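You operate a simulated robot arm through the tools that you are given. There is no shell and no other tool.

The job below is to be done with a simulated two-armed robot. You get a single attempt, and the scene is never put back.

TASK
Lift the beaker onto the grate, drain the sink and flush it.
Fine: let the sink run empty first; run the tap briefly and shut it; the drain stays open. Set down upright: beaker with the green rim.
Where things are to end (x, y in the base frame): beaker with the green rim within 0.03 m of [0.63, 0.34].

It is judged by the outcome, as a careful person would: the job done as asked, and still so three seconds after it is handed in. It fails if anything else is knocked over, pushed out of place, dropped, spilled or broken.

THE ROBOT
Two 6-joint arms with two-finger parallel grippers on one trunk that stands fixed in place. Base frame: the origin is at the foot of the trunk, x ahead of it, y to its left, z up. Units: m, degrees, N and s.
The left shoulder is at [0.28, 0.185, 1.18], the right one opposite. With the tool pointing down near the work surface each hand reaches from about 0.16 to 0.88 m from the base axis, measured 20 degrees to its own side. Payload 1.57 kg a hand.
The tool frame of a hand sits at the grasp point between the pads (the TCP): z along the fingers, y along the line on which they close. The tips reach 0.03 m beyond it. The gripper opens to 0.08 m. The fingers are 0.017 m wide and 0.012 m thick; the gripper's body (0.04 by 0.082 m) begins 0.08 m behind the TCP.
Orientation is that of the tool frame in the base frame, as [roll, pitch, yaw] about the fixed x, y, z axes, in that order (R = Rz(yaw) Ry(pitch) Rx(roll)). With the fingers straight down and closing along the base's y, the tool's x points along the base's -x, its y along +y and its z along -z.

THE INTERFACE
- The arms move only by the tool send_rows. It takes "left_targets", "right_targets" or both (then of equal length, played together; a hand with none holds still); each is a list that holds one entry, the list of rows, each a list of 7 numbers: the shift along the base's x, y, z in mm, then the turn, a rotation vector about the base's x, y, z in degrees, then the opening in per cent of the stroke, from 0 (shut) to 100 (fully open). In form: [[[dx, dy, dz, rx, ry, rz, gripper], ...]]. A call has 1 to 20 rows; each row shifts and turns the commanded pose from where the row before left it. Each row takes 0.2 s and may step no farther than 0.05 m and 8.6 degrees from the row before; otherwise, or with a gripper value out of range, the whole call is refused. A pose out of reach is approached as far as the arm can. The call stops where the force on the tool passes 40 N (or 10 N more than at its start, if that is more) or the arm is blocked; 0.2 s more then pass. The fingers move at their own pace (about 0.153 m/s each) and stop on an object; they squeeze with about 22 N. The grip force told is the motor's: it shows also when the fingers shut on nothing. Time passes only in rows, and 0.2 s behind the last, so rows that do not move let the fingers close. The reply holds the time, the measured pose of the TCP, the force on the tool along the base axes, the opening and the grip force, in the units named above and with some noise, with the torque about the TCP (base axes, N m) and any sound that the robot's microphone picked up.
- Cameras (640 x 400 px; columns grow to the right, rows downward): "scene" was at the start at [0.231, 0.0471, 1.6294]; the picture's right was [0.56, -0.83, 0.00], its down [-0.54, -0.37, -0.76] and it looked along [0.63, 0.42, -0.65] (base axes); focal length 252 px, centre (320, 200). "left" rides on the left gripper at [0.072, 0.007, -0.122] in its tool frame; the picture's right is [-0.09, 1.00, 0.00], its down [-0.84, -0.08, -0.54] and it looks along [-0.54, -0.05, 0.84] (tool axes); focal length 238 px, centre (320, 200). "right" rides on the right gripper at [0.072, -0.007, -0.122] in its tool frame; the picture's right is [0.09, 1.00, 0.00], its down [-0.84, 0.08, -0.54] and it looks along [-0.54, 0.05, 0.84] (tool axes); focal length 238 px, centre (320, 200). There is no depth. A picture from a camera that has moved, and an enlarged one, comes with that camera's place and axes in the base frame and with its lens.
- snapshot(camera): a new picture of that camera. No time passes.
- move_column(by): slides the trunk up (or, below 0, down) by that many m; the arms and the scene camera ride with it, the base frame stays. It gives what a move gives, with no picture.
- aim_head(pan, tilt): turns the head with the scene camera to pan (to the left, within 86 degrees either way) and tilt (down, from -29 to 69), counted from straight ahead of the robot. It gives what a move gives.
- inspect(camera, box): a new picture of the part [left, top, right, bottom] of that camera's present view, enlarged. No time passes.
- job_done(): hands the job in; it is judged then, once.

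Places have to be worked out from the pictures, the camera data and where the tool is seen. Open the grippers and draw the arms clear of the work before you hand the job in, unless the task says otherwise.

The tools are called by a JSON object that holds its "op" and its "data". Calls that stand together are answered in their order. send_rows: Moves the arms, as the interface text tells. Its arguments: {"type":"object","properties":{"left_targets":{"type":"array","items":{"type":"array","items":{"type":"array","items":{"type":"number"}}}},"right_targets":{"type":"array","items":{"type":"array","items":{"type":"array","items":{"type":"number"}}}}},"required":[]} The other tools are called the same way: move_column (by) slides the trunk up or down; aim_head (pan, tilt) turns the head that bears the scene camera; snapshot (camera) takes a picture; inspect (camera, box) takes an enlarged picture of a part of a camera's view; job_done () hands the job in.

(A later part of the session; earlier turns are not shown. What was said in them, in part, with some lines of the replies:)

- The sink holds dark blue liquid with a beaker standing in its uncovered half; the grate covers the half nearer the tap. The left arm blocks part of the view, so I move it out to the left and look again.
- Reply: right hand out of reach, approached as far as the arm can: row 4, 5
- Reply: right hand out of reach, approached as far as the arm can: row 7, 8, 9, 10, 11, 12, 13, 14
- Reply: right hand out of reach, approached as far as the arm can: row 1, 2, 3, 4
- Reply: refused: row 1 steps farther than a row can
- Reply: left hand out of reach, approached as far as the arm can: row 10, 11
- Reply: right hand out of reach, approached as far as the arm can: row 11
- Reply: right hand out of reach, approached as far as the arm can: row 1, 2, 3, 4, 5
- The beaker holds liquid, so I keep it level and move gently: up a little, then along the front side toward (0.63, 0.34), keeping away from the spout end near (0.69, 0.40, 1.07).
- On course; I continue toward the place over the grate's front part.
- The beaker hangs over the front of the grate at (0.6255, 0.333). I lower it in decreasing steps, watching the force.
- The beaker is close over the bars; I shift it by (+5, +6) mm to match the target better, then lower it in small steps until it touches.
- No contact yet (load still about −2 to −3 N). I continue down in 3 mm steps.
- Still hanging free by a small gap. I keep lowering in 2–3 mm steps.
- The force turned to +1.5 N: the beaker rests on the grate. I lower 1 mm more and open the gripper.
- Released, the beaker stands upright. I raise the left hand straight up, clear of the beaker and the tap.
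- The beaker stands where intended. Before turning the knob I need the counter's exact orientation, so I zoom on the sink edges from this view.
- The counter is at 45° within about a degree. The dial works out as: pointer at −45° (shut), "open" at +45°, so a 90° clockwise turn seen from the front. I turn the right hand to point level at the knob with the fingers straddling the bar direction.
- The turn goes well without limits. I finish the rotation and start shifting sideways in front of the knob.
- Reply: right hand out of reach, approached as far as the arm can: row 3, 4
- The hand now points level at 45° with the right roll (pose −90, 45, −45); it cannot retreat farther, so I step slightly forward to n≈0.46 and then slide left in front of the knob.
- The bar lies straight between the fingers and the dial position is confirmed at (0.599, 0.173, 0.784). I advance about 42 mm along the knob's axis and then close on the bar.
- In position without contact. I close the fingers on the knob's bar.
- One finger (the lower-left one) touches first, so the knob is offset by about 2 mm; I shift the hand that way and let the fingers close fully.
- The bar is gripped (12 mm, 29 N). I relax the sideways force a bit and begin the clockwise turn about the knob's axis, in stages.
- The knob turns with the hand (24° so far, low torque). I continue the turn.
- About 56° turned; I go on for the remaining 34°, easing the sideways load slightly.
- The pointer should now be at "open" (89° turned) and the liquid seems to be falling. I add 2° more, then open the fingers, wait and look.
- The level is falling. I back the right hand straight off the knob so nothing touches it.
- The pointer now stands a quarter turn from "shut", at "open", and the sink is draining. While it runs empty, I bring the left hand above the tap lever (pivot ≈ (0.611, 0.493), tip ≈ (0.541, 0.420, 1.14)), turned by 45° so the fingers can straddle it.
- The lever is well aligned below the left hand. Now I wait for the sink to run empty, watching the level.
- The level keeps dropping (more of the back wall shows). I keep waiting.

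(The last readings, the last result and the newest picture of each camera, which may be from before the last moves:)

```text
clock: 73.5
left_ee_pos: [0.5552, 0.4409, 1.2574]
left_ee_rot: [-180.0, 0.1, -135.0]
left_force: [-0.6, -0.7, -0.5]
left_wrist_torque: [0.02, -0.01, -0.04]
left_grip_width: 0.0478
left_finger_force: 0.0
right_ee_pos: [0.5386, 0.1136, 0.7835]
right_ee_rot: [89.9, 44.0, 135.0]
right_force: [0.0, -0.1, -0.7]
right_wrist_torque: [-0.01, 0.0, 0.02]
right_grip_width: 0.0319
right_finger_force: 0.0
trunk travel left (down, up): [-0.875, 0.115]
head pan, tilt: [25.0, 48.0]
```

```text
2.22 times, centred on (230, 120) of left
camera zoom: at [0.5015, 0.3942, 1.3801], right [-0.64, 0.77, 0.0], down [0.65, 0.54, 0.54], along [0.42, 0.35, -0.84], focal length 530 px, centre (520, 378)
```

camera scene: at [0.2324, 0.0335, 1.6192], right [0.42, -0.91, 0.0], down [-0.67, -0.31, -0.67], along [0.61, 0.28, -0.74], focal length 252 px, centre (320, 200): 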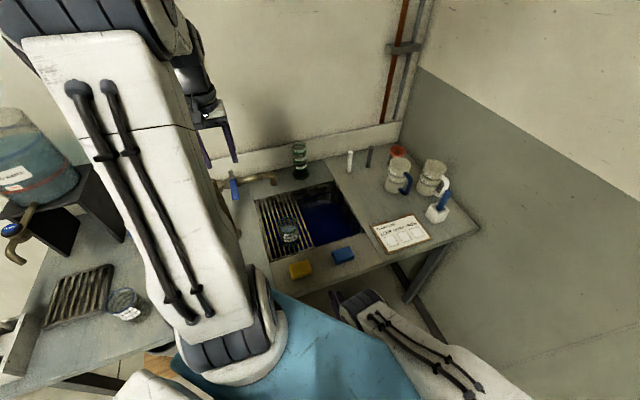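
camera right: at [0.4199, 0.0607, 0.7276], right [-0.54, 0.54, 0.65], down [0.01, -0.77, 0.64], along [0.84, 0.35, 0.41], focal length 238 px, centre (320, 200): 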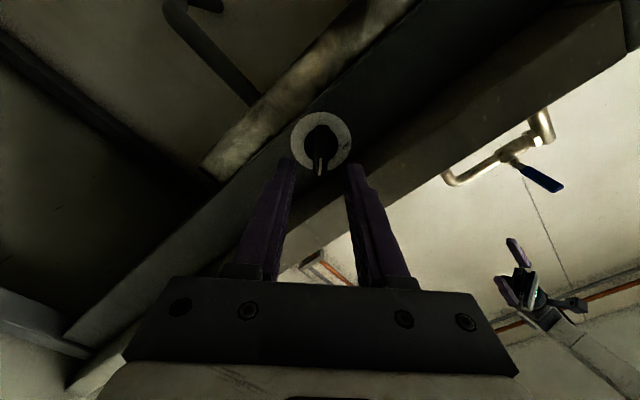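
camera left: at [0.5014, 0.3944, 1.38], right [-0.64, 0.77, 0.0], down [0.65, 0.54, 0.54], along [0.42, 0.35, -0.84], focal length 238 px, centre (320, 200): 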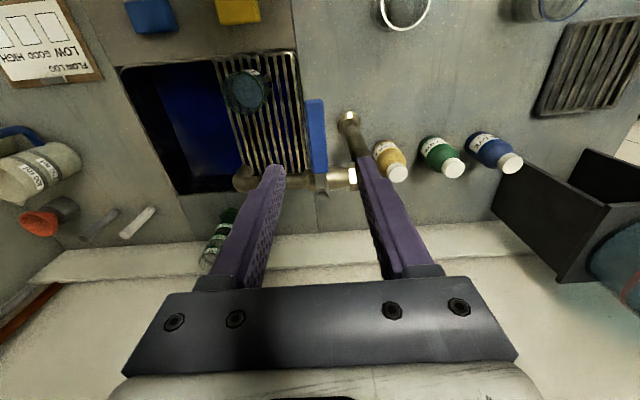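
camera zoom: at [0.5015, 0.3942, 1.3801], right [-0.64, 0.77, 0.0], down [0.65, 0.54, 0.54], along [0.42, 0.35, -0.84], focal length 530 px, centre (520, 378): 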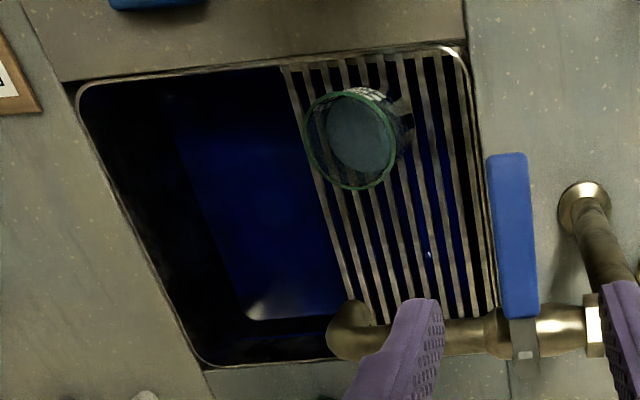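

The waterline keeps sinking slowly. I wait longer.

{"op": "send_rows", "data": {"left_targets": [[[0, 0, 0, 0, 0, 0, 60], [0, 0, 0, 0, 0, 0, 60], [0, 0, 0, 0, 0, 0, 60], [0, 0, 0, 0, 0, 0, 60], [0, 0, 0, 0, 0, 0, 60], [0, 0, 0, 0, 0, 0, 60], [0, 0, 0, 0, 0, 0, 60], [0, 0, 0, 0, 0, 0, 60], [0, 0, 0, 0, 0, 0, 60], [0, 0, 0, 0, 0, 0, 60], [0, 0, 0, 0, 0, 0, 60], [0, 0, 0, 0, 0, 0, 60], [0, 0, 0, 0, 0, 0, 60], [0, 0, 0, 0, 0, 0, 60], [0, 0, 0, 0, 0, 0, 60], [0, 0, 0, 0, 0, 0, 60], [0, 0, 0, 0, 0, 0, 60], [0, 0, 0, 0, 0, 0, 60], [0, 0, 0, 0, 0, 0, 60], [0, 0, 0, 0, 0, 0, 60]]]}}

{"op": "send_rows", "data": {"left_targets": [[[0, 0, 0, 0, 0, 0, 60], [0, 0, 0, 0, 0, 0, 60], [0, 0, 0, 0, 0, 0, 60], [0, 0, 0, 0, 0, 0, 60], [0, 0, 0, 0, 0, 0, 60], [0, 0, 0, 0, 0, 0, 60], [0, 0, 0, 0, 0, 0, 60], [0, 0, 0, 0, 0, 0, 60], [0, 0, 0, 0, 0, 0, 60], [0, 0, 0, 0, 0, 0, 60], [0, 0, 0, 0, 0, 0, 60], [0, 0, 0, 0, 0, 0, 60], [0, 0, 0, 0, 0, 0, 60], [0, 0, 0, 0, 0, 0, 60], [0, 0, 0, 0, 0, 0, 60], [0, 0, 0, 0, 0, 0, 60], [0, 0, 0, 0, 0, 0, 60], [0, 0, 0, 0, 0, 0, 60], [0, 0, 0, 0, 0, 0, 60], [0, 0, 0, 0, 0, 0, 60]]]}}

{"op": "inspect", "data": {"camera": "scene", "box": [240, 170, 390, 280]}}

{"op": "inspect", "data": {"camera": "left", "box": [110, 30, 350, 210]}}

```text
clock: 77.7
left_ee_pos: [0.5556, 0.4398, 1.2569]
left_ee_rot: [179.9, 0.0, -135.0]
left_force: [0.2, -0.1, -0.1]
left_wrist_torque: [0.01, 0.01, 0.0]
left_grip_width: 0.0478
left_finger_force: 0.0
right_ee_pos: [0.538, 0.1136, 0.7832]
right_ee_rot: [90.0, 44.0, 135.0]
right_force: [-0.5, 0.1, -1.3]
right_wrist_torque: [-0.01, 0.01, 0.0]
right_grip_width: 0.032
right_finger_force: 0.0
trunk travel left (down, up): [-0.875, 0.115]
head pan, tilt: [25.0, 48.0]
```

```text
clock: 81.9
left_ee_pos: [0.5555, 0.4409, 1.2578]
left_ee_rot: [-180.0, -0.1, -135.0]
left_force: [1.5, -0.3, 0.2]
left_wrist_torque: [0.01, -0.02, -0.02]
left_grip_width: 0.0478
left_finger_force: 0.0
right_ee_pos: [0.5385, 0.1131, 0.7833]
right_ee_rot: [90.0, 44.0, 135.0]
right_force: [0.3, 0.2, -0.3]
right_wrist_torque: [0.01, 0.0, -0.02]
right_grip_width: 0.032
right_finger_force: 0.1
trunk travel left (down, up): [-0.875, 0.115]
head pan, tilt: [25.0, 48.0]
```

```text
3.64 times, centred on (315, 225) of scene
camera zoom: at [0.2324, 0.0334, 1.6192], right [0.42, -0.91, 0.0], down [-0.67, -0.31, -0.67], along [0.61, 0.28, -0.74], focal length 915 px, centre (338, 109)
```

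zoom: 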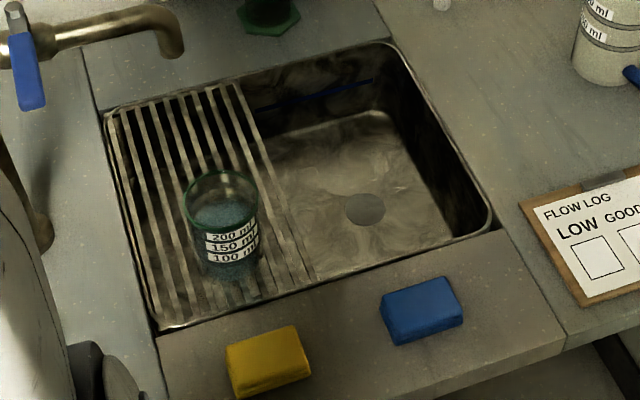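

```text
2.22 times, centred on (230, 120) of left
camera zoom: at [0.5015, 0.3942, 1.3801], right [-0.64, 0.77, 0.0], down [0.65, 0.54, 0.54], along [0.42, 0.35, -0.84], focal length 530 px, centre (520, 378)
```

zoom: 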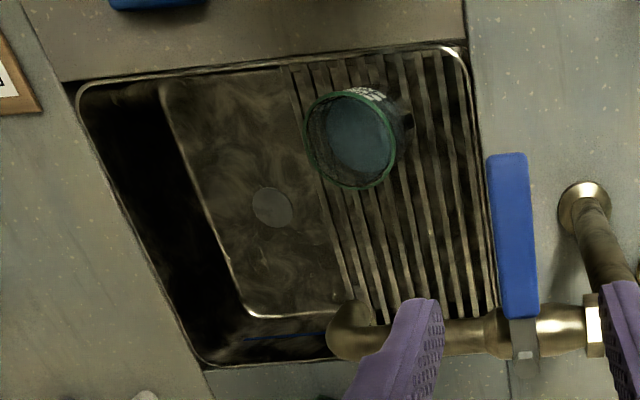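

The sink is empty; the drain hole shows on its floor. Now the tap: I lower the left hand over the lever with the fingers straddling it.

{"op": "send_rows", "data": {"left_targets": [[[1, -1, -30, 0, 0, 0, 60], [1, -1, -30, 0, 0, 0, 60], [1, -0.7, -25, 0, 0, 0, 60], [0, 0, -20, 0, 0, 0, 60], [0, 0, -10, 0, 0, 0, 60]]]}}

{"op": "snapshot", "data": {"camera": "left"}}

{"op": "inspect", "data": {"camera": "scene", "box": [160, 130, 320, 250]}}

```text
clock: 83.1
left_ee_pos: [0.5603, 0.4379, 1.1424]
left_ee_rot: [180.0, 0.0, -135.0]
left_force: [0.2, -0.7, 0.1]
left_wrist_torque: [-0.01, 0.02, 0.0]
left_grip_width: 0.0479
left_finger_force: 0.1
right_ee_pos: [0.5377, 0.114, 0.7828]
right_ee_rot: [89.9, 43.9, 134.9]
right_force: [0.0, 0.4, -0.4]
right_wrist_torque: [0.01, -0.01, 0.0]
right_grip_width: 0.032
right_finger_force: 0.0
trunk travel left (down, up): [-0.875, 0.115]
head pan, tilt: [25.0, 48.0]
```

```text
taken
camera left: at [0.5057, 0.3915, 1.2652], right [-0.64, 0.77, 0.0], down [0.65, 0.54, 0.54], along [0.42, 0.35, -0.84], focal length 238 px, centre (320, 200)
```

left: 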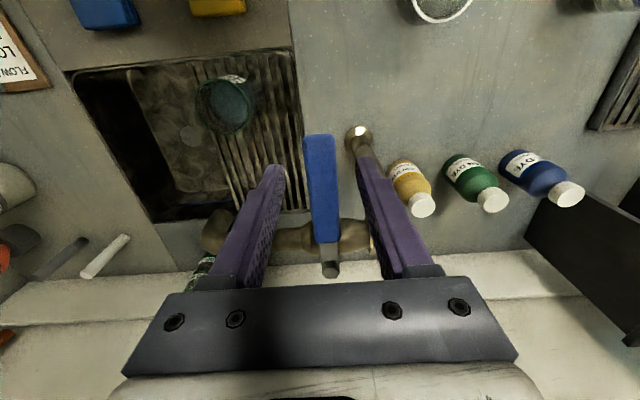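

```text
3.33 times, centred on (240, 190) of scene
camera zoom: at [0.2325, 0.0334, 1.6192], right [0.42, -0.91, 0.0], down [-0.67, -0.31, -0.67], along [0.61, 0.28, -0.74], focal length 839 px, centre (587, 233)
```

zoom: 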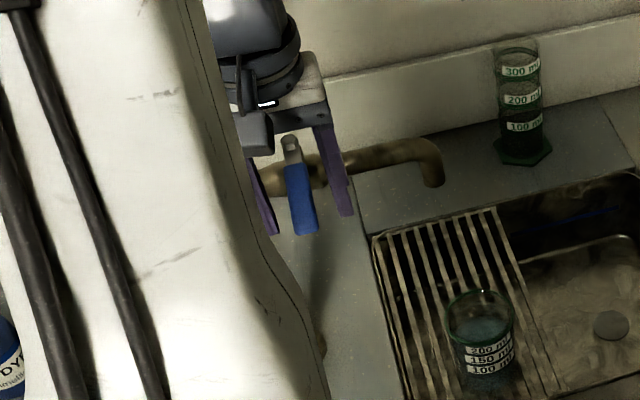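

The fingers straddle the lever well. I close on it.

{"op": "send_rows", "data": {"left_targets": [[[0, 0, 0, 0, 0, 0, 35], [0, 0, 0, 0, 0, 0, 10], [0, 0, 0, 0, 0, 0, 10], [0, 0, 0, 0, 0, 0, 10]]]}}

{"op": "snapshot", "data": {"camera": "left"}}

```text
clock: 84.1
left_ee_pos: [0.5596, 0.4376, 1.1424]
left_ee_rot: [-179.9, -0.2, -134.9]
left_force: [-4.3, 2.1, -4.0]
left_wrist_torque: [0.23, -0.14, 0.37]
left_grip_width: 0.019
left_finger_force: 33.3
right_ee_pos: [0.5395, 0.1144, 0.7832]
right_ee_rot: [90.0, 44.0, 135.1]
right_force: [0.2, -0.2, -0.8]
right_wrist_torque: [0.0, 0.0, 0.02]
right_grip_width: 0.0322
right_finger_force: 0.1
trunk travel left (down, up): [-0.875, 0.115]
head pan, tilt: [25.0, 48.0]
```

```text
taken
camera left: at [0.5054, 0.3918, 1.2653], right [-0.64, 0.77, 0.0], down [0.65, 0.54, 0.54], along [0.42, 0.35, -0.84], focal length 238 px, centre (320, 200)
```

left: 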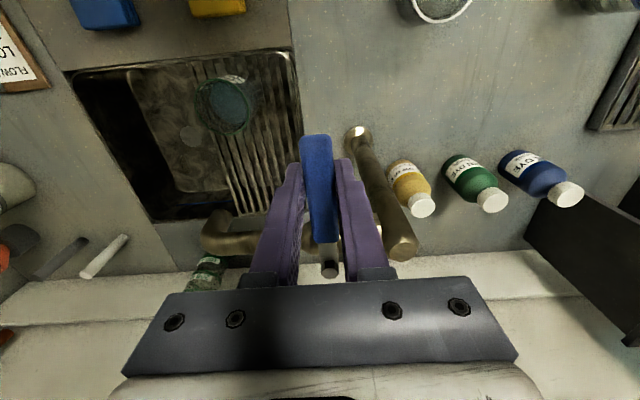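

The lever is held (19 mm, 33 N). I test the opening direction with a small turn toward the spout side, following the arc about the pivot.

{"op": "send_rows", "data": {"left_targets": [[[2.9, -2.7, 0, 0, 0, 3, 10], [2.9, -2.7, 0, 0, 0, 3, 10], [0, 0, 0, 0, 0, 0, 10]]]}}

{"op": "inspect", "data": {"camera": "scene", "box": [200, 150, 390, 280]}}

```text
clock: 84.9
left_ee_pos: [0.5658, 0.4331, 1.1438]
left_ee_rot: [180.0, -0.1, -128.9]
left_force: [-10.6, 7.9, -7.2]
left_wrist_torque: [0.13, 0.01, 0.82]
left_grip_width: 0.0189
left_finger_force: 32.9
right_ee_pos: [0.5375, 0.1147, 0.7827]
right_ee_rot: [89.9, 44.1, 135.0]
right_force: [0.1, -0.6, -0.2]
right_wrist_torque: [0.02, 0.03, 0.01]
right_grip_width: 0.0319
right_finger_force: 0.1
trunk travel left (down, up): [-0.875, 0.115]
head pan, tilt: [25.0, 48.0]
```

```text
3.08 times, centred on (295, 215) of scene
camera zoom: at [0.2319, 0.0343, 1.6192], right [0.42, -0.91, 0.0], down [-0.67, -0.32, -0.67], along [0.61, 0.28, -0.74], focal length 774 px, centre (397, 154)
```

zoom: 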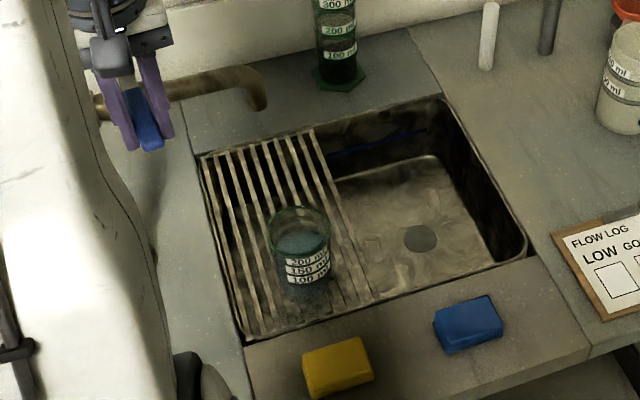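

The lever seems to give way with about 13 N resistance. I turn a little farther to tell friction from a stop.

{"op": "send_rows", "data": {"left_targets": [[[3.1, -2.4, 0, 0, 0, 3, 10], [3.1, -2.4, 0, 0, 0, 3, 10], [0, 0, 0, 0, 0, 0, 10]]]}}

{"op": "snapshot", "data": {"camera": "left"}}

{"op": "inspect", "data": {"camera": "scene", "box": [200, 150, 390, 280]}}

```text
clock: 85.7
left_ee_pos: [0.5726, 0.4278, 1.1429]
left_ee_rot: [-179.9, 0.0, -122.9]
left_force: [-8.5, 9.4, -3.7]
left_wrist_torque: [-0.54, 0.42, 0.77]
left_grip_width: 0.0191
left_finger_force: 33.6
right_ee_pos: [0.5391, 0.1137, 0.7823]
right_ee_rot: [90.0, 44.0, 135.1]
right_force: [0.1, 0.4, -0.3]
right_wrist_torque: [0.0, -0.04, 0.03]
right_grip_width: 0.0323
right_finger_force: 0.0
trunk travel left (down, up): [-0.875, 0.115]
head pan, tilt: [25.0, 48.0]
```

```text
taken
camera left: at [0.5291, 0.371, 1.2653], right [-0.79, 0.62, 0.0], down [0.52, 0.66, 0.54], along [0.34, 0.43, -0.84], focal length 238 px, centre (320, 200)
```

left: 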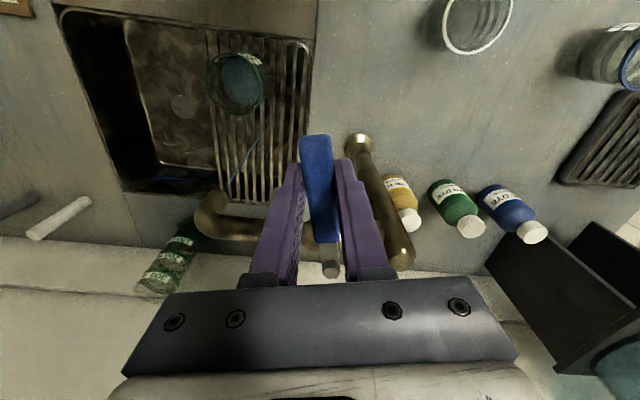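

```text
3.08 times, centred on (295, 215) of scene
camera zoom: at [0.232, 0.0342, 1.6193], right [0.42, -0.91, 0.0], down [-0.67, -0.31, -0.67], along [0.61, 0.28, -0.74], focal length 774 px, centre (397, 154)
```

zoom: 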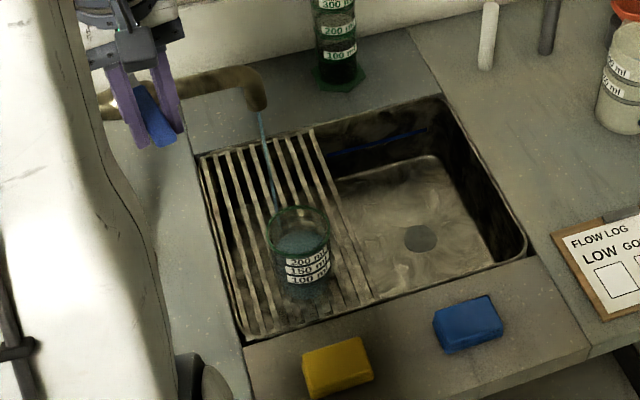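

Water runs: the tap opens toward the spout side, and the stream falls through the grate behind the beaker, clear of it. I open it further to about 30° for a proper flush.

{"op": "send_rows", "data": {"left_targets": [[[7.0, -3.7, 0, 0, 0, 6, 10], [7.4, -2.9, 0, 0, 0, 6, 10], [7.6, -2.1, 0, 0, 0, 6, 10]]]}}

{"op": "snapshot", "data": {"camera": "left"}}

{"op": "inspect", "data": {"camera": "scene", "box": [200, 150, 390, 280]}}

```text
clock: 86.5
left_ee_pos: [0.5958, 0.4183, 1.1427]
left_ee_rot: [-179.9, 0.0, -104.8]
left_force: [-9.5, 4.3, 4.4]
left_wrist_torque: [-0.17, 0.21, 0.66]
left_grip_width: 0.0195
left_finger_force: 33.3
right_ee_pos: [0.5387, 0.1148, 0.7838]
right_ee_rot: [89.9, 44.1, 135.1]
right_force: [-0.2, 0.9, 0.0]
right_wrist_torque: [-0.02, 0.0, -0.05]
right_grip_width: 0.0318
right_finger_force: 0.0
trunk travel left (down, up): [-0.875, 0.115]
head pan, tilt: [25.0, 48.0]
```

```text
taken
camera left: at [0.5711, 0.3508, 1.2653], right [-0.94, 0.34, 0.0], down [0.29, 0.79, 0.54], along [0.19, 0.51, -0.84], focal length 238 px, centre (320, 200)
```

left: 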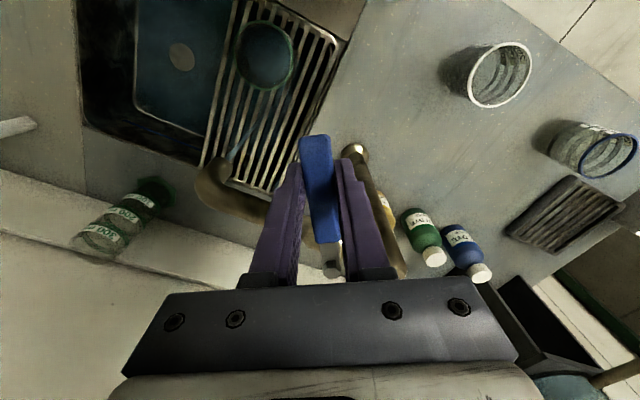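

```text
3.08 times, centred on (295, 215) of scene
camera zoom: at [0.2316, 0.0337, 1.6195], right [0.42, -0.91, 0.0], down [-0.67, -0.31, -0.67], along [0.61, 0.28, -0.74], focal length 774 px, centre (397, 154)
```

zoom: 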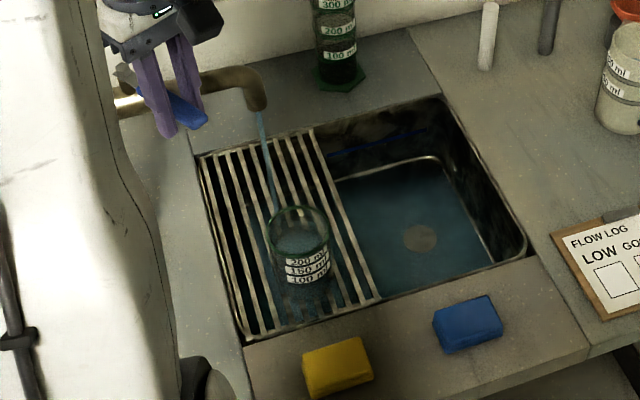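

The flow is strong and water already spreads over the sink floor, so a brief run suffices. I turn the lever back along the same arc to shut it.

{"op": "send_rows", "data": {"left_targets": [[[-7.6, 2.1, 0, 0, 0, -6, 10], [-7.4, 2.9, 0, 0, 0, -6, 10], [-7.0, 3.7, 0, 0, 0, -6, 10], [-6.4, 4.6, 0, 0, 0, -6, 10], [-6.0, 5.2, 0, 0, 0, -6, 10]]]}}

{"op": "snapshot", "data": {"camera": "left"}}

{"op": "inspect", "data": {"camera": "scene", "box": [200, 150, 390, 280]}}

```text
clock: 87.7
left_ee_pos: [0.5602, 0.4383, 1.1425]
left_ee_rot: [180.0, 0.0, -135.0]
left_force: [-3.4, 2.1, 2.2]
left_wrist_torque: [0.15, -0.2, 0.41]
left_grip_width: 0.019
left_finger_force: 33.6
right_ee_pos: [0.5377, 0.114, 0.7826]
right_ee_rot: [89.9, 44.1, 135.1]
right_force: [0.5, -0.9, 0.0]
right_wrist_torque: [0.0, -0.01, -0.03]
right_grip_width: 0.0319
right_finger_force: 0.1
trunk travel left (down, up): [-0.875, 0.115]
head pan, tilt: [25.0, 48.0]
```

```text
taken
camera left: at [0.5053, 0.3912, 1.2651], right [-0.64, 0.77, 0.0], down [0.65, 0.54, 0.54], along [0.42, 0.35, -0.84], focal length 238 px, centre (320, 200)
```

left: 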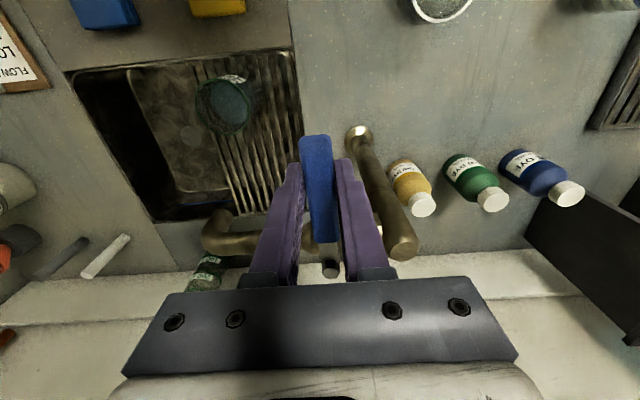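

```text
3.08 times, centred on (295, 215) of scene
camera zoom: at [0.2321, 0.0336, 1.6192], right [0.42, -0.91, 0.0], down [-0.67, -0.31, -0.67], along [0.61, 0.28, -0.74], focal length 774 px, centre (397, 154)
```

zoom: 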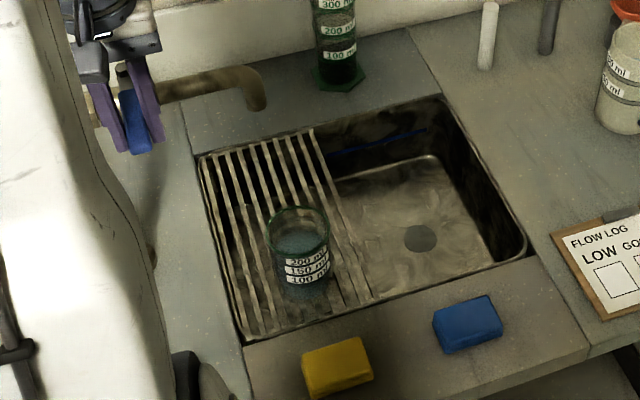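

The tap is shut again, no stream, and the sink drained at once. The run was very short (about 2 s) and the rinse water looked tinted, so I give it one more short rinse, watching it mid-way.

{"op": "send_rows", "data": {"left_targets": [[[6.0, -5.2, 0, 0, 0, 6, 10], [6.4, -4.6, 0, 0, 0, 6, 10], [7.0, -3.7, 0, 0, 0, 6, 10], [7.4, -2.9, 0, 0, 0, 6, 10], [0, 0, 0, 0, 0, 0, 10], [0, 0, 0, 0, 0, 0, 10], [0, 0, 0, 0, 0, 0, 10]]]}}

{"op": "inspect", "data": {"camera": "scene", "box": [200, 150, 390, 280]}}

{"op": "inspect", "data": {"camera": "left", "box": [60, 0, 360, 240]}}

```text
clock: 89.3
left_ee_pos: [0.5874, 0.4204, 1.1425]
left_ee_rot: [-179.9, 0.0, -110.9]
left_force: [-7.6, 7.2, 9.9]
left_wrist_torque: [-0.18, 0.15, 0.7]
left_grip_width: 0.0194
left_finger_force: 33.2
right_ee_pos: [0.5385, 0.1145, 0.783]
right_ee_rot: [89.9, 44.1, 135.1]
right_force: [-0.8, -0.5, 0.0]
right_wrist_torque: [-0.08, 0.0, 0.02]
right_grip_width: 0.0319
right_finger_force: 0.0
trunk travel left (down, up): [-0.875, 0.115]
head pan, tilt: [25.0, 48.0]
```

```text
3.08 times, centred on (295, 215) of scene
camera zoom: at [0.2317, 0.0338, 1.6194], right [0.42, -0.91, 0.0], down [-0.67, -0.31, -0.67], along [0.61, 0.28, -0.74], focal length 774 px, centre (397, 154)
```

zoom: 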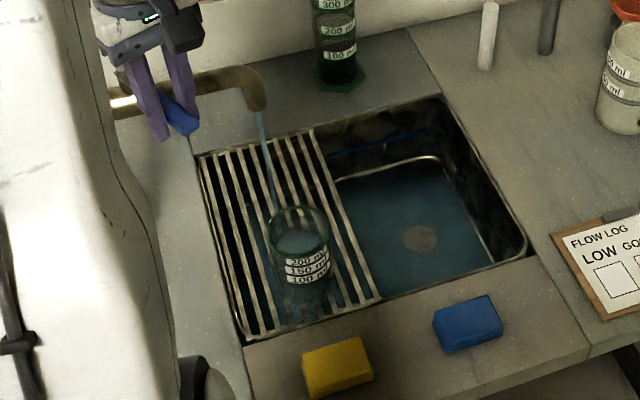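

```text
1.67 times, centred on (210, 120) of left
camera zoom: at [0.5571, 0.3555, 1.2652], right [-0.9, 0.44, 0.0], down [0.37, 0.75, 0.54], along [0.24, 0.49, -0.84], focal length 397 px, centre (503, 333)
```

zoom: 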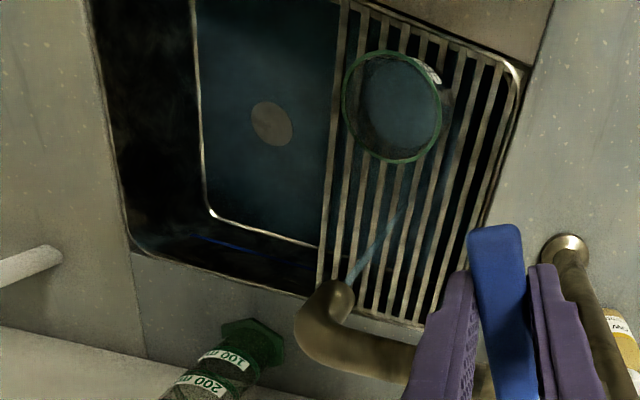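

The rinse water is clear water and the stream passes clear of the beaker. I let it run a moment more and shut the lever fully, back to its starting angle.

{"op": "send_rows", "data": {"left_targets": [[[0, 0, 0, 0, 0, 0, 10], [0, 0, 0, 0, 0, 0, 10], [0, 0, 0, 0, 0, 0, 10], [-7.4, 2.9, 0, 0, 0, -6, 10], [-7.0, 3.7, 0, 0, 0, -6, 10], [-6.4, 4.6, 0, 0, 0, -6, 10], [-6.0, 5.2, 0, 0, 0, -6, 10], [-0.7, 0.7, 0, 0, 0, -0.7, 10]]]}}

{"op": "snapshot", "data": {"camera": "left"}}

{"op": "inspect", "data": {"camera": "scene", "box": [200, 150, 390, 280]}}

```text
clock: 91.1
left_ee_pos: [0.5594, 0.4366, 1.1426]
left_ee_rot: [-180.0, -0.1, -135.7]
left_force: [-5.9, 0.4, 8.0]
left_wrist_torque: [0.56, -0.45, 0.42]
left_grip_width: 0.0194
left_finger_force: 33.0
right_ee_pos: [0.5385, 0.1149, 0.7833]
right_ee_rot: [89.9, 44.1, 135.0]
right_force: [0.3, -0.8, -0.2]
right_wrist_torque: [0.0, -0.04, -0.01]
right_grip_width: 0.0324
right_finger_force: 0.0
trunk travel left (down, up): [-0.875, 0.115]
head pan, tilt: [25.0, 48.0]
```

```text
taken
camera left: at [0.5051, 0.3916, 1.2652], right [-0.63, 0.78, 0.0], down [0.65, 0.53, 0.54], along [0.42, 0.34, -0.84], focal length 238 px, centre (320, 200)
```

left: 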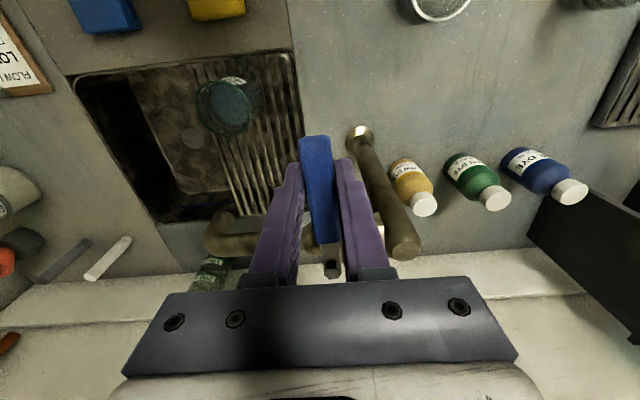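

```text
3.08 times, centred on (295, 215) of scene
camera zoom: at [0.2317, 0.0333, 1.6193], right [0.42, -0.91, 0.0], down [-0.67, -0.31, -0.67], along [0.61, 0.28, -0.74], focal length 774 px, centre (397, 154)
```

zoom: 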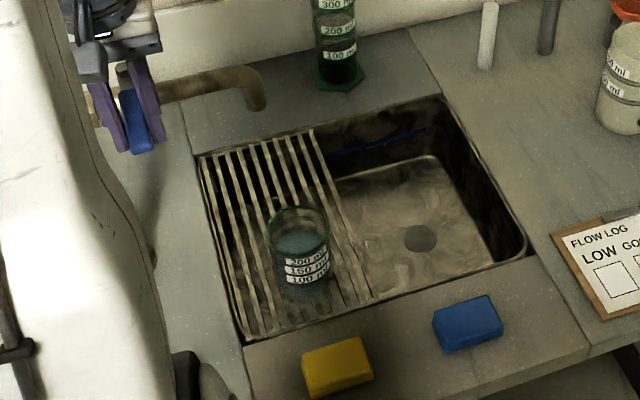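

No stream, the sink is empty. I release the lever and raise the left hand straight up.

{"op": "send_rows", "data": {"left_targets": [[[0, 0, 0, 0, 0, 0, 35], [0, 0, 0, 0, 0, 0, 60], [0, 0, 0, 0, 0, 0, 60], [0, 0, 10, 0, 0, 0, 60], [0, 0, 25, 0, 0, 0, 60], [0, 0, 40, 0, 0, 0, 60], [0, 0, 40, 0, 0, 0, 60], [0, 0, 40, 0, 0, 0, 60]]]}}

{"op": "snapshot", "data": {"camera": "left"}}

{"op": "inspect", "data": {"camera": "scene", "box": [200, 150, 390, 280]}}

```text
clock: 92.9
left_ee_pos: [0.5596, 0.4382, 1.298]
left_ee_rot: [180.0, 0.0, -135.6]
left_force: [-0.1, -0.1, 0.5]
left_wrist_torque: [-0.01, -0.01, 0.01]
left_grip_width: 0.048
left_finger_force: 0.0
right_ee_pos: [0.5378, 0.114, 0.7842]
right_ee_rot: [90.0, 44.1, 135.1]
right_force: [-0.6, -0.9, -1.0]
right_wrist_torque: [0.01, 0.01, 0.02]
right_grip_width: 0.0323
right_finger_force: 0.1
trunk travel left (down, up): [-0.875, 0.115]
head pan, tilt: [25.0, 48.0]
```

```text
taken
camera left: at [0.5048, 0.3919, 1.4209], right [-0.63, 0.78, 0.0], down [0.65, 0.53, 0.54], along [0.42, 0.34, -0.84], focal length 238 px, centre (320, 200)
```

left: 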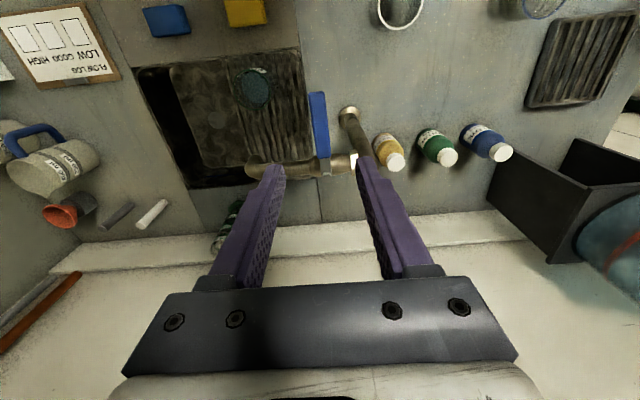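

```text
3.08 times, centred on (295, 215) of scene
camera zoom: at [0.2325, 0.0336, 1.6192], right [0.42, -0.91, 0.0], down [-0.67, -0.31, -0.67], along [0.61, 0.28, -0.74], focal length 774 px, centre (397, 154)
```

zoom: 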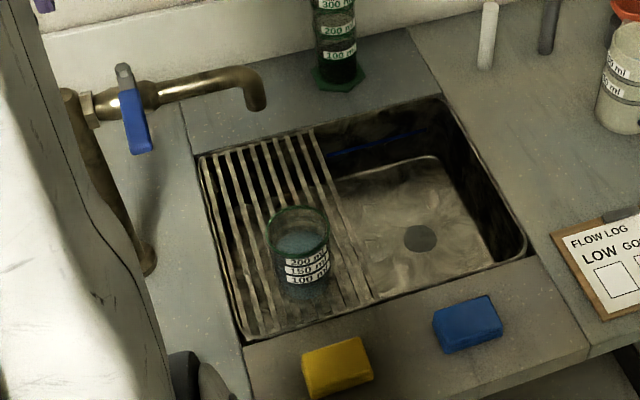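

I check closely that the lever is back in its exact closed position and that nothing drips.

{"op": "inspect", "data": {"camera": "left", "box": [230, 70, 390, 200]}}

{"op": "inspect", "data": {"camera": "scene", "box": [210, 160, 310, 230]}}

{"op": "inspect", "data": {"camera": "scene", "box": [240, 170, 390, 280]}}

```text
3.08 times, centred on (310, 135) of left
camera zoom: at [0.5048, 0.3919, 1.4209], right [-0.63, 0.78, 0.0], down [0.65, 0.53, 0.54], along [0.42, 0.34, -0.84], focal length 733 px, centre (351, 400)
```

zoom: 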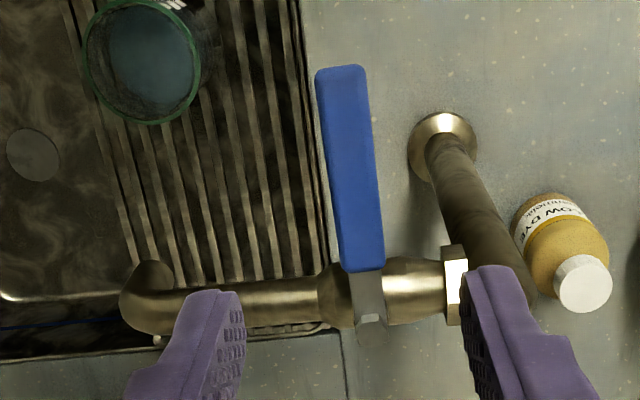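

```text
5.71 times, centred on (260, 195) of scene
camera zoom: at [0.2325, 0.0336, 1.6192], right [0.42, -0.91, 0.0], down [-0.67, -0.31, -0.67], along [0.61, 0.28, -0.74], focal length 1438 px, centre (663, 229)
```

zoom: 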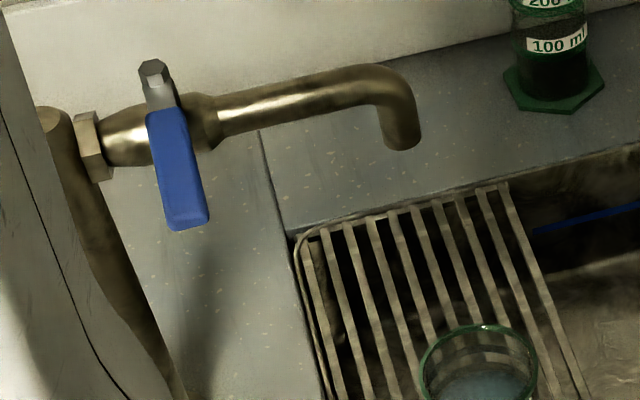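

```text
3.64 times, centred on (315, 225) of scene
camera zoom: at [0.2325, 0.0336, 1.6192], right [0.42, -0.91, 0.0], down [-0.67, -0.31, -0.67], along [0.61, 0.28, -0.74], focal length 915 px, centre (338, 109)
```

zoom: 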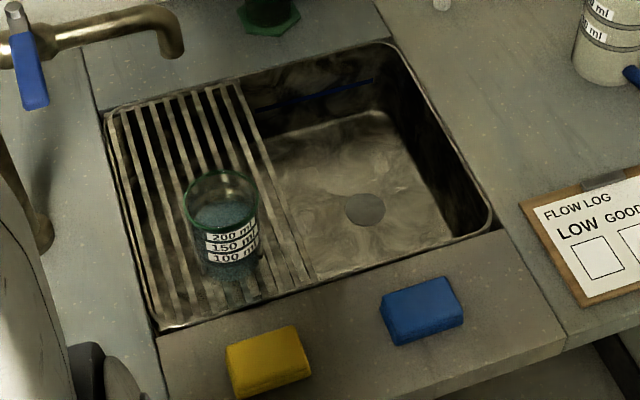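

The lever appears about 1–2° short of its original closed position (no flow visible). To shut it fully I straddle it again loosely and nudge it against its stop.

{"op": "send_rows", "data": {"left_targets": [[[0, 0, -40, 0, 0, 0, 45], [0, 0, -40, 0, 0, 0, 40], [0, 0, -40, 0, 0, 0, 40], [0, 0, -25, 0, 0, 0, 40], [0, 0, -11, 0, 0, 0, 40]]]}}

{"op": "snapshot", "data": {"camera": "left"}}

```text
clock: 94.1
left_ee_pos: [0.5592, 0.4363, 1.1418]
left_ee_rot: [180.0, 0.0, -135.5]
left_force: [0.0, 0.3, -0.2]
left_wrist_torque: [0.0, 0.01, 0.02]
left_grip_width: 0.032
left_finger_force: 0.0
right_ee_pos: [0.5391, 0.1129, 0.7828]
right_ee_rot: [90.0, 44.0, 134.9]
right_force: [-0.5, -0.3, 0.9]
right_wrist_torque: [-0.04, -0.02, 0.0]
right_grip_width: 0.0319
right_finger_force: 0.0
trunk travel left (down, up): [-0.875, 0.115]
head pan, tilt: [25.0, 48.0]
```

```text
taken
camera left: at [0.5052, 0.3909, 1.2643], right [-0.63, 0.78, 0.0], down [0.65, 0.53, 0.54], along [0.42, 0.34, -0.84], focal length 238 px, centre (320, 200)
```

left: 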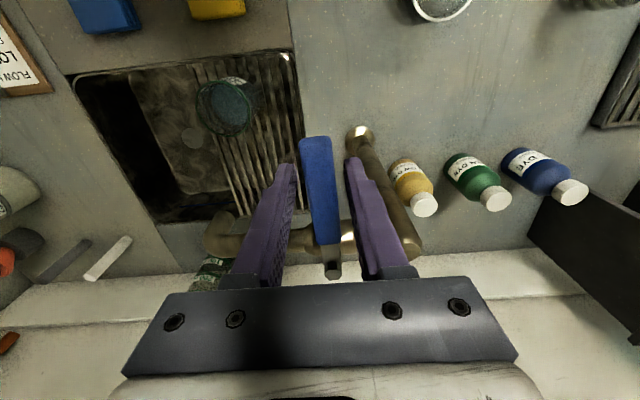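

Straddled without contact. I shift the hand leftwards (−x, +y) in small steps until the right-hand finger presses the lever to its stop.

{"op": "send_rows", "data": {"left_targets": [[[-1.4, 1.4, 0, 0, 0, 0, 40], [-1.4, 1.4, 0, 0, 0, 0, 40], [-1.4, 1.4, 0, 0, 0, 0, 40], [0, 0, 0, 0, 0, 0, 40]]]}}

```text
clock: 95.1
left_ee_pos: [0.5554, 0.442, 1.1426]
left_ee_rot: [180.0, 0.0, -135.6]
left_force: [0.6, 0.1, 0.4]
left_wrist_torque: [0.01, 0.04, 0.02]
left_grip_width: 0.0321
left_finger_force: 0.0
right_ee_pos: [0.539, 0.1137, 0.7831]
right_ee_rot: [89.8, 44.0, 135.1]
right_force: [-0.1, -0.1, -0.7]
right_wrist_torque: [0.0, 0.01, 0.0]
right_grip_width: 0.032
right_finger_force: 0.1
trunk travel left (down, up): [-0.875, 0.115]
head pan, tilt: [25.0, 48.0]
```

No contact yet; I continue in 1–1.5 mm steps and read the force.

{"op": "send_rows", "data": {"left_targets": [[[-1.0, 1.0, 0, 0, 0, 0, 40], [-0.7, 0.7, 0, 0, 0, 0, 40], [0, 0, 0, 0, 0, 0, 40]]]}}

```text
clock: 95.9
left_ee_pos: [0.5531, 0.4438, 1.14]
left_ee_rot: [180.0, 0.0, -135.5]
left_force: [0.6, -0.4, -0.1]
left_wrist_torque: [0.05, 0.03, 0.01]
left_grip_width: 0.0332
left_finger_force: 0.4
right_ee_pos: [0.5387, 0.1136, 0.7836]
right_ee_rot: [89.9, 43.9, 135.0]
right_force: [-0.1, 0.6, -0.7]
right_wrist_torque: [-0.02, -0.03, -0.01]
right_grip_width: 0.032
right_finger_force: 0.0
trunk travel left (down, up): [-0.875, 0.115]
head pan, tilt: [25.0, 48.0]
```

Contact begins (finger force 0.4 N). I press on in small steps.

{"op": "send_rows", "data": {"left_targets": [[[-0.7, 0.7, 0, 0, 0, 0, 40], [-0.7, 0.7, 0, 0, 0, 0, 40], [0, 0, 0, 0, 0, 0, 40]]]}}

{"op": "inspect", "data": {"camera": "scene", "box": [210, 160, 310, 230]}}

```text
clock: 96.7
left_ee_pos: [0.5521, 0.4451, 1.1422]
left_ee_rot: [-180.0, 0.1, -135.6]
left_force: [5.1, -1.6, -0.9]
left_wrist_torque: [0.01, -0.04, 0.1]
left_grip_width: 0.0364
left_finger_force: 2.3
right_ee_pos: [0.5391, 0.1141, 0.7837]
right_ee_rot: [89.9, 44.0, 134.9]
right_force: [-0.3, 0.0, 0.3]
right_wrist_torque: [0.02, 0.0, 0.0]
right_grip_width: 0.0322
right_finger_force: 0.1
trunk travel left (down, up): [-0.875, 0.115]
head pan, tilt: [25.0, 48.0]
```

```text
5.71 times, centred on (260, 195) of scene
camera zoom: at [0.2328, 0.0334, 1.6192], right [0.42, -0.91, 0.0], down [-0.67, -0.31, -0.67], along [0.61, 0.28, -0.74], focal length 1438 px, centre (663, 229)
```

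zoom: 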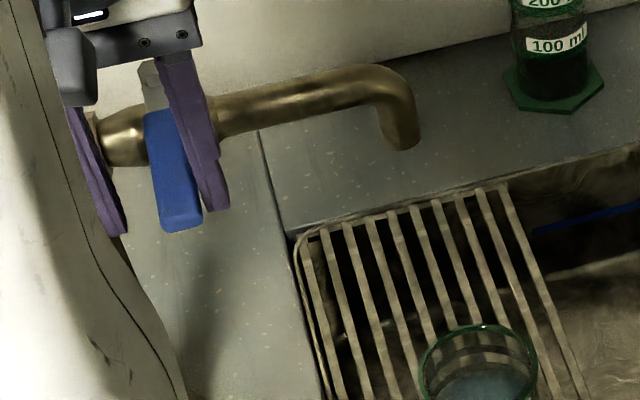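

The lever moved back to its original place in the picture (force ~5 N). One more small push to confirm the stop.

{"op": "send_rows", "data": {"left_targets": [[[-0.8, 0.8, 0, 0, 0, 0, 40], [-0.8, 0.8, 0, 0, 0, 0, 40], [0, 0, 0, 0, 0, 0, 40]]]}}

{"op": "inspect", "data": {"camera": "scene", "box": [210, 160, 310, 230]}}

```text
clock: 97.5
left_ee_pos: [0.55, 0.4467, 1.1421]
left_ee_rot: [180.0, -0.1, -135.7]
left_force: [6.4, -6.1, 3.7]
left_wrist_torque: [-0.19, -0.09, 0.07]
left_grip_width: 0.0403
left_finger_force: 4.9
right_ee_pos: [0.5393, 0.1135, 0.7826]
right_ee_rot: [89.8, 44.1, 135.0]
right_force: [0.1, -1.1, 0.1]
right_wrist_torque: [-0.05, 0.0, -0.03]
right_grip_width: 0.0321
right_finger_force: 0.1
trunk travel left (down, up): [-0.875, 0.115]
head pan, tilt: [25.0, 48.0]
```

```text
5.71 times, centred on (260, 195) of scene
camera zoom: at [0.2327, 0.0329, 1.6192], right [0.42, -0.91, 0.0], down [-0.67, -0.31, -0.67], along [0.61, 0.28, -0.74], focal length 1438 px, centre (663, 229)
```

zoom: 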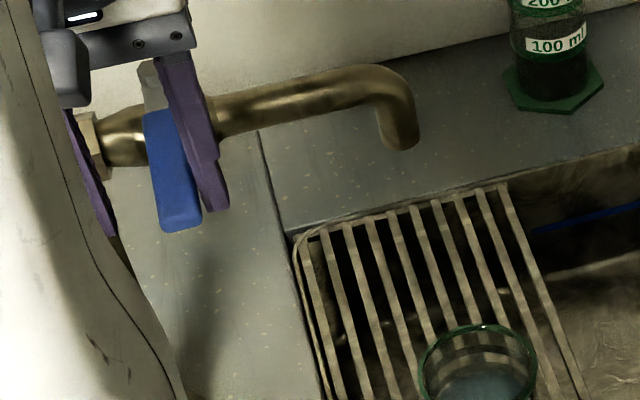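

The lever no longer moves while the force rises: it's at its stop, in its original closed position. I back off, open the hand and lift it clear.

{"op": "send_rows", "data": {"left_targets": [[[3, -3, 0, 0, 0, 0, 45], [3, -3, 0, 0, 0, 0, 60], [2.5, -2.5, 0, 0, 0, 0, 60], [0, 0, 15, 0, 0, 0, 60], [0, 0, 35, 0, 0, 0, 60], [0, 0, 40, 0, 0, 0, 60], [0, 0, 40, 0, 0, 0, 60], [0, 0, 40, 0, 0, 0, 80], [0, 0, 40, 0, 0, 0, 100]]]}}

{"op": "inspect", "data": {"camera": "scene", "box": [210, 160, 310, 230]}}

{"op": "snapshot", "data": {"camera": "scene"}}

```text
clock: 99.5
left_ee_pos: [0.5598, 0.4379, 1.3517]
left_ee_rot: [-179.9, 0.0, -135.6]
left_force: [-0.3, 0.7, -0.3]
left_wrist_torque: [0.03, -0.05, 0.01]
left_grip_width: 0.0802
left_finger_force: 0.0
right_ee_pos: [0.5379, 0.1139, 0.7846]
right_ee_rot: [89.9, 44.0, 135.0]
right_force: [0.0, 0.3, -0.5]
right_wrist_torque: [-0.01, 0.0, -0.03]
right_grip_width: 0.0319
right_finger_force: 0.0
trunk travel left (down, up): [-0.875, 0.115]
head pan, tilt: [25.0, 48.0]
```

```text
5.71 times, centred on (260, 195) of scene
camera zoom: at [0.2324, 0.0335, 1.6192], right [0.42, -0.91, 0.0], down [-0.67, -0.31, -0.67], along [0.61, 0.28, -0.74], focal length 1438 px, centre (663, 229)
```

zoom: 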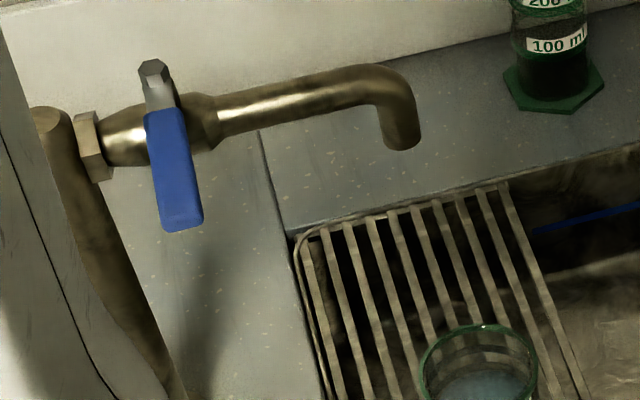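

```text
taken
camera scene: at [0.2324, 0.0335, 1.6192], right [0.42, -0.91, 0.0], down [-0.67, -0.31, -0.67], along [0.61, 0.28, -0.74], focal length 252 px, centre (320, 200)
```

scene: 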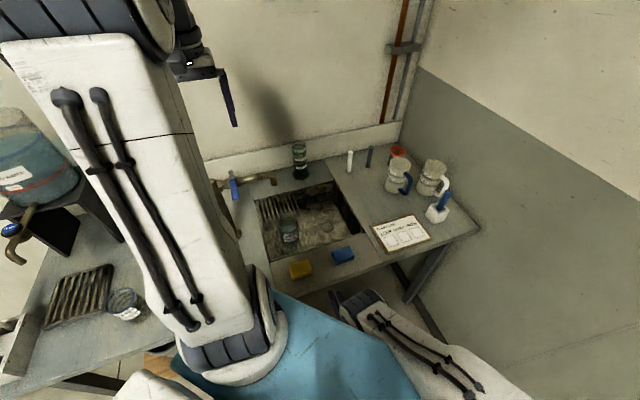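

The tap is shut and everything looks in order. Now I slide the right hand away from the knob, to the right and out from the counter.

{"op": "send_rows", "data": {"right_targets": [[[10, -12, 0, 0, 0, 0, 40], [10, -14, 0, 0, 0, 0, 40], [10, -16, 0, 0, 0, 0, 40], [8, -20, 0, 0, 0, 0, 60], [5, -25, 0, 0, 0, 0, 80], [5, -30, 0, 0, 0, 0, 100], [5, -30, 0, 0, 0, 0, 100]]]}}

{"op": "snapshot", "data": {"camera": "right"}}

{"op": "snapshot", "data": {"camera": "scene"}}

```text
clock: 101.1
left_ee_pos: [0.5591, 0.4379, 1.3509]
left_ee_rot: [-180.0, 0.0, -135.6]
left_force: [0.0, 0.1, 0.6]
left_wrist_torque: [0.02, -0.04, 0.01]
left_grip_width: 0.08
left_finger_force: 0.0
right_ee_pos: [0.5906, -0.0332, 0.7837]
right_ee_rot: [89.8, 44.0, 135.1]
right_force: [0.0, -0.6, 0.3]
right_wrist_torque: [0.0, 0.0, -0.02]
right_grip_width: 0.0799
right_finger_force: 0.0
trunk travel left (down, up): [-0.875, 0.115]
head pan, tilt: [25.0, 48.0]
```

```text
taken
camera right: at [0.4727, -0.0863, 0.7282], right [-0.54, 0.53, 0.65], down [0.01, -0.77, 0.64], along [0.84, 0.35, 0.41], focal length 238 px, centre (320, 200)
```

right: 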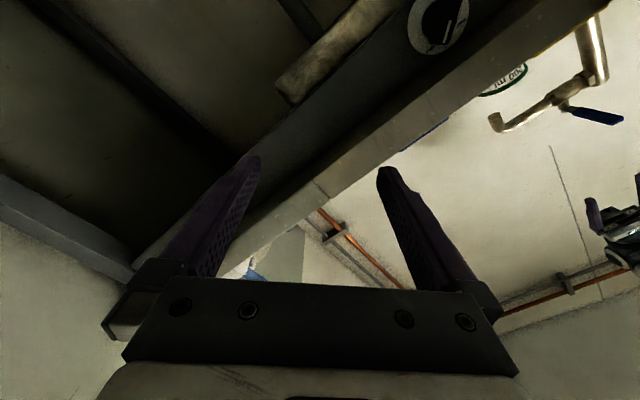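

```text
taken
camera scene: at [0.2324, 0.0337, 1.6192], right [0.42, -0.91, 0.0], down [-0.67, -0.31, -0.67], along [0.61, 0.28, -0.74], focal length 252 px, centre (320, 200)
```

scene: 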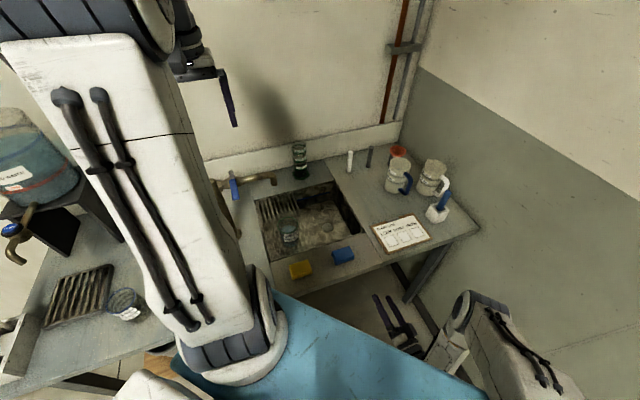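

I check the dial's reading from here.

{"op": "inspect", "data": {"camera": "right", "box": [398, 0, 480, 56]}}

{"op": "inspect", "data": {"camera": "scene", "box": [230, 130, 460, 290]}}

```text
7.14 times, centred on (439, 28) of right
camera zoom: at [0.4727, -0.0863, 0.7282], right [-0.54, 0.53, 0.65], down [0.01, -0.77, 0.64], along [0.84, 0.35, 0.41], focal length 1702 px, centre (-530, 1429)
```

zoom: 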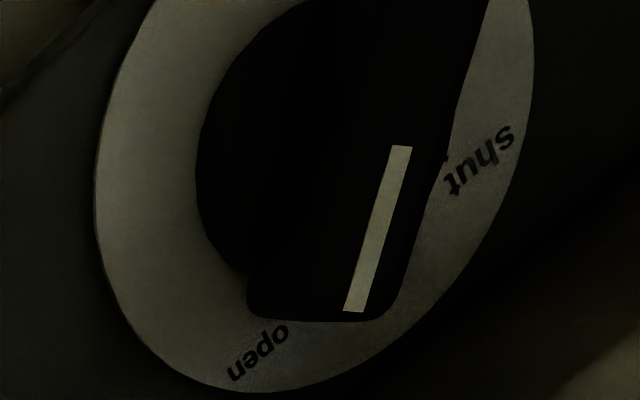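

```text
2.50 times, centred on (345, 210) of scene
camera zoom: at [0.2324, 0.0337, 1.6192], right [0.42, -0.91, 0.0], down [-0.67, -0.31, -0.67], along [0.61, 0.28, -0.74], focal length 629 px, centre (258, 175)
```

zoom: 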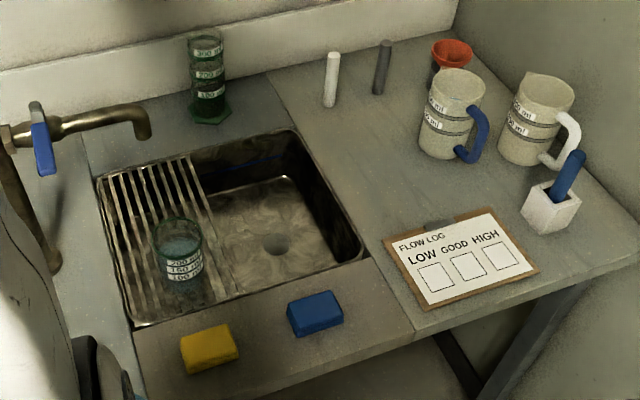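

The pointer stands at "open", the sink is empty, the tap is shut and the beaker stands on the grate. I draw both arms clear of the counter.

{"op": "send_rows", "data": {"left_targets": [[[-20, 5, 20, 0, 0, -7.5, 100], [-32, 7, 20, 0, 0, -7.5, 100], [-32, 7, 15, 0, 0, -7.5, 100], [-32, 7, 10, 0, 0, -7.5, 100], [-32, 7, 10, 0, 0, -7.5, 100], [-32, 5, 5, 0, 0, -7.0, 100]]], "right_targets": [[[-2, -25, 0, 0, 0, 0, 100], [-2, -30, 0, 0, 0, 0, 100], [-2, -30, 0, 0, 0, 0, 100], [-2, -30, 0, 0, 0, 0, 100], [-2, -30, 0, 0, 0, 0, 100], [-2, -20, 0, 0, 0, 0, 100]]]}}

{"op": "snapshot", "data": {"camera": "scene"}}

{"op": "snapshot", "data": {"camera": "left"}}

{"op": "inspect", "data": {"camera": "scene", "box": [210, 140, 370, 280]}}

```text
clock: 102.5
left_ee_pos: [0.3806, 0.476, 1.431]
left_ee_rot: [179.9, 0.0, 179.7]
left_force: [0.0, -0.2, -1.1]
left_wrist_torque: [0.01, 0.02, -0.01]
left_grip_width: 0.08
left_finger_force: 0.1
right_ee_pos: [0.5798, -0.199, 0.7821]
right_ee_rot: [89.9, 44.0, 135.1]
right_force: [0.0, -0.7, -0.8]
right_wrist_torque: [0.02, 0.01, 0.03]
right_grip_width: 0.08
right_finger_force: 0.0
trunk travel left (down, up): [-0.875, 0.115]
head pan, tilt: [25.0, 48.0]
```

```text
taken
camera scene: at [0.2326, 0.0334, 1.6192], right [0.42, -0.91, 0.0], down [-0.67, -0.31, -0.67], along [0.61, 0.28, -0.74], focal length 252 px, centre (320, 200)
```

scene: 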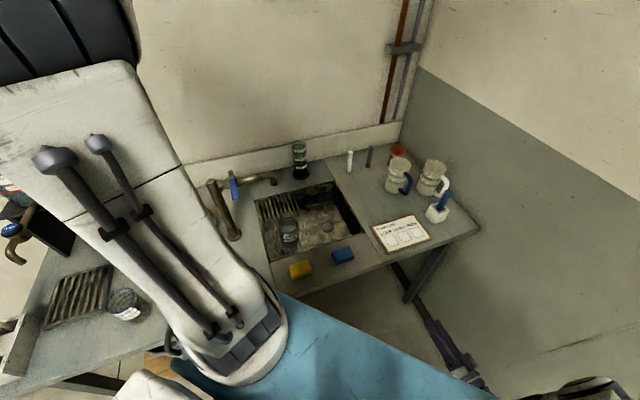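

```text
taken
camera left: at [0.3084, 0.4826, 1.554], right [0.1, 1.0, 0.0], down [0.84, -0.08, 0.54], along [0.54, -0.05, -0.84], focal length 238 px, centre (320, 200)
```

left: 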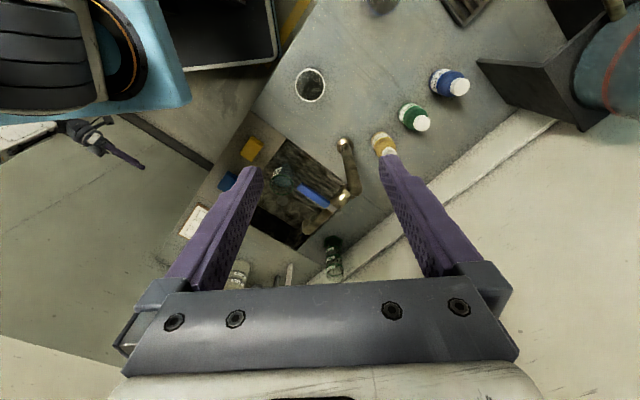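

```text
2.86 times, centred on (290, 210) of scene
camera zoom: at [0.2326, 0.0334, 1.6192], right [0.42, -0.91, 0.0], down [-0.67, -0.31, -0.67], along [0.61, 0.28, -0.74], focal length 719 px, centre (406, 171)
```

zoom: 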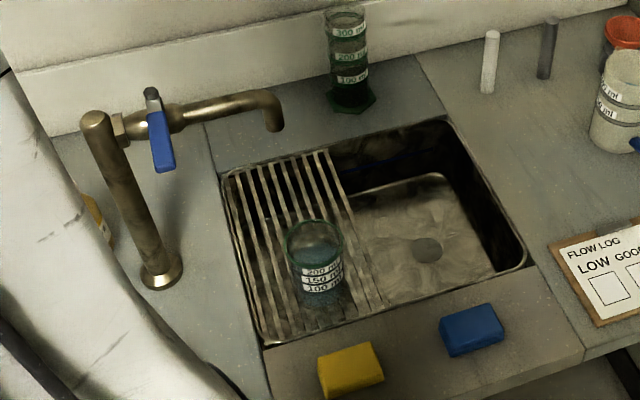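

The beaker with the green rim stands upright on the grate at about (0.63, 0.34). The sink is empty with the drain open, the tap is shut with no flow, the grippers are open and both arms are clear. I hand the job in.

{"op": "job_done", "data": {}}

```text
The job is handed in.
```

The job is done and handed in. I don't have the judging result.

- **Beaker:** the green-rimmed beaker stands upright on the sink grate. The hand let go of it at (0.630, 0.339). It still holds its liquid, and I saw no spill.
- **Drain:** the control is a knob on the front apron below the sink. I turned it from "shut" to "open" and left it there. The sink ran empty before I touched the tap.
- **Flush:** I ran the tap twice, about 2–3 seconds each. The stream fell clear of the beaker, and the sink drained again after each run.
- **Tap:** the lever ended a degree or two short of closed after the second run, so I nudged it back to its stop. No water was flowing when I left it.

Both grippers are open and the arms are clear of the counter. In the last pictures, everything else in view stood where it was.
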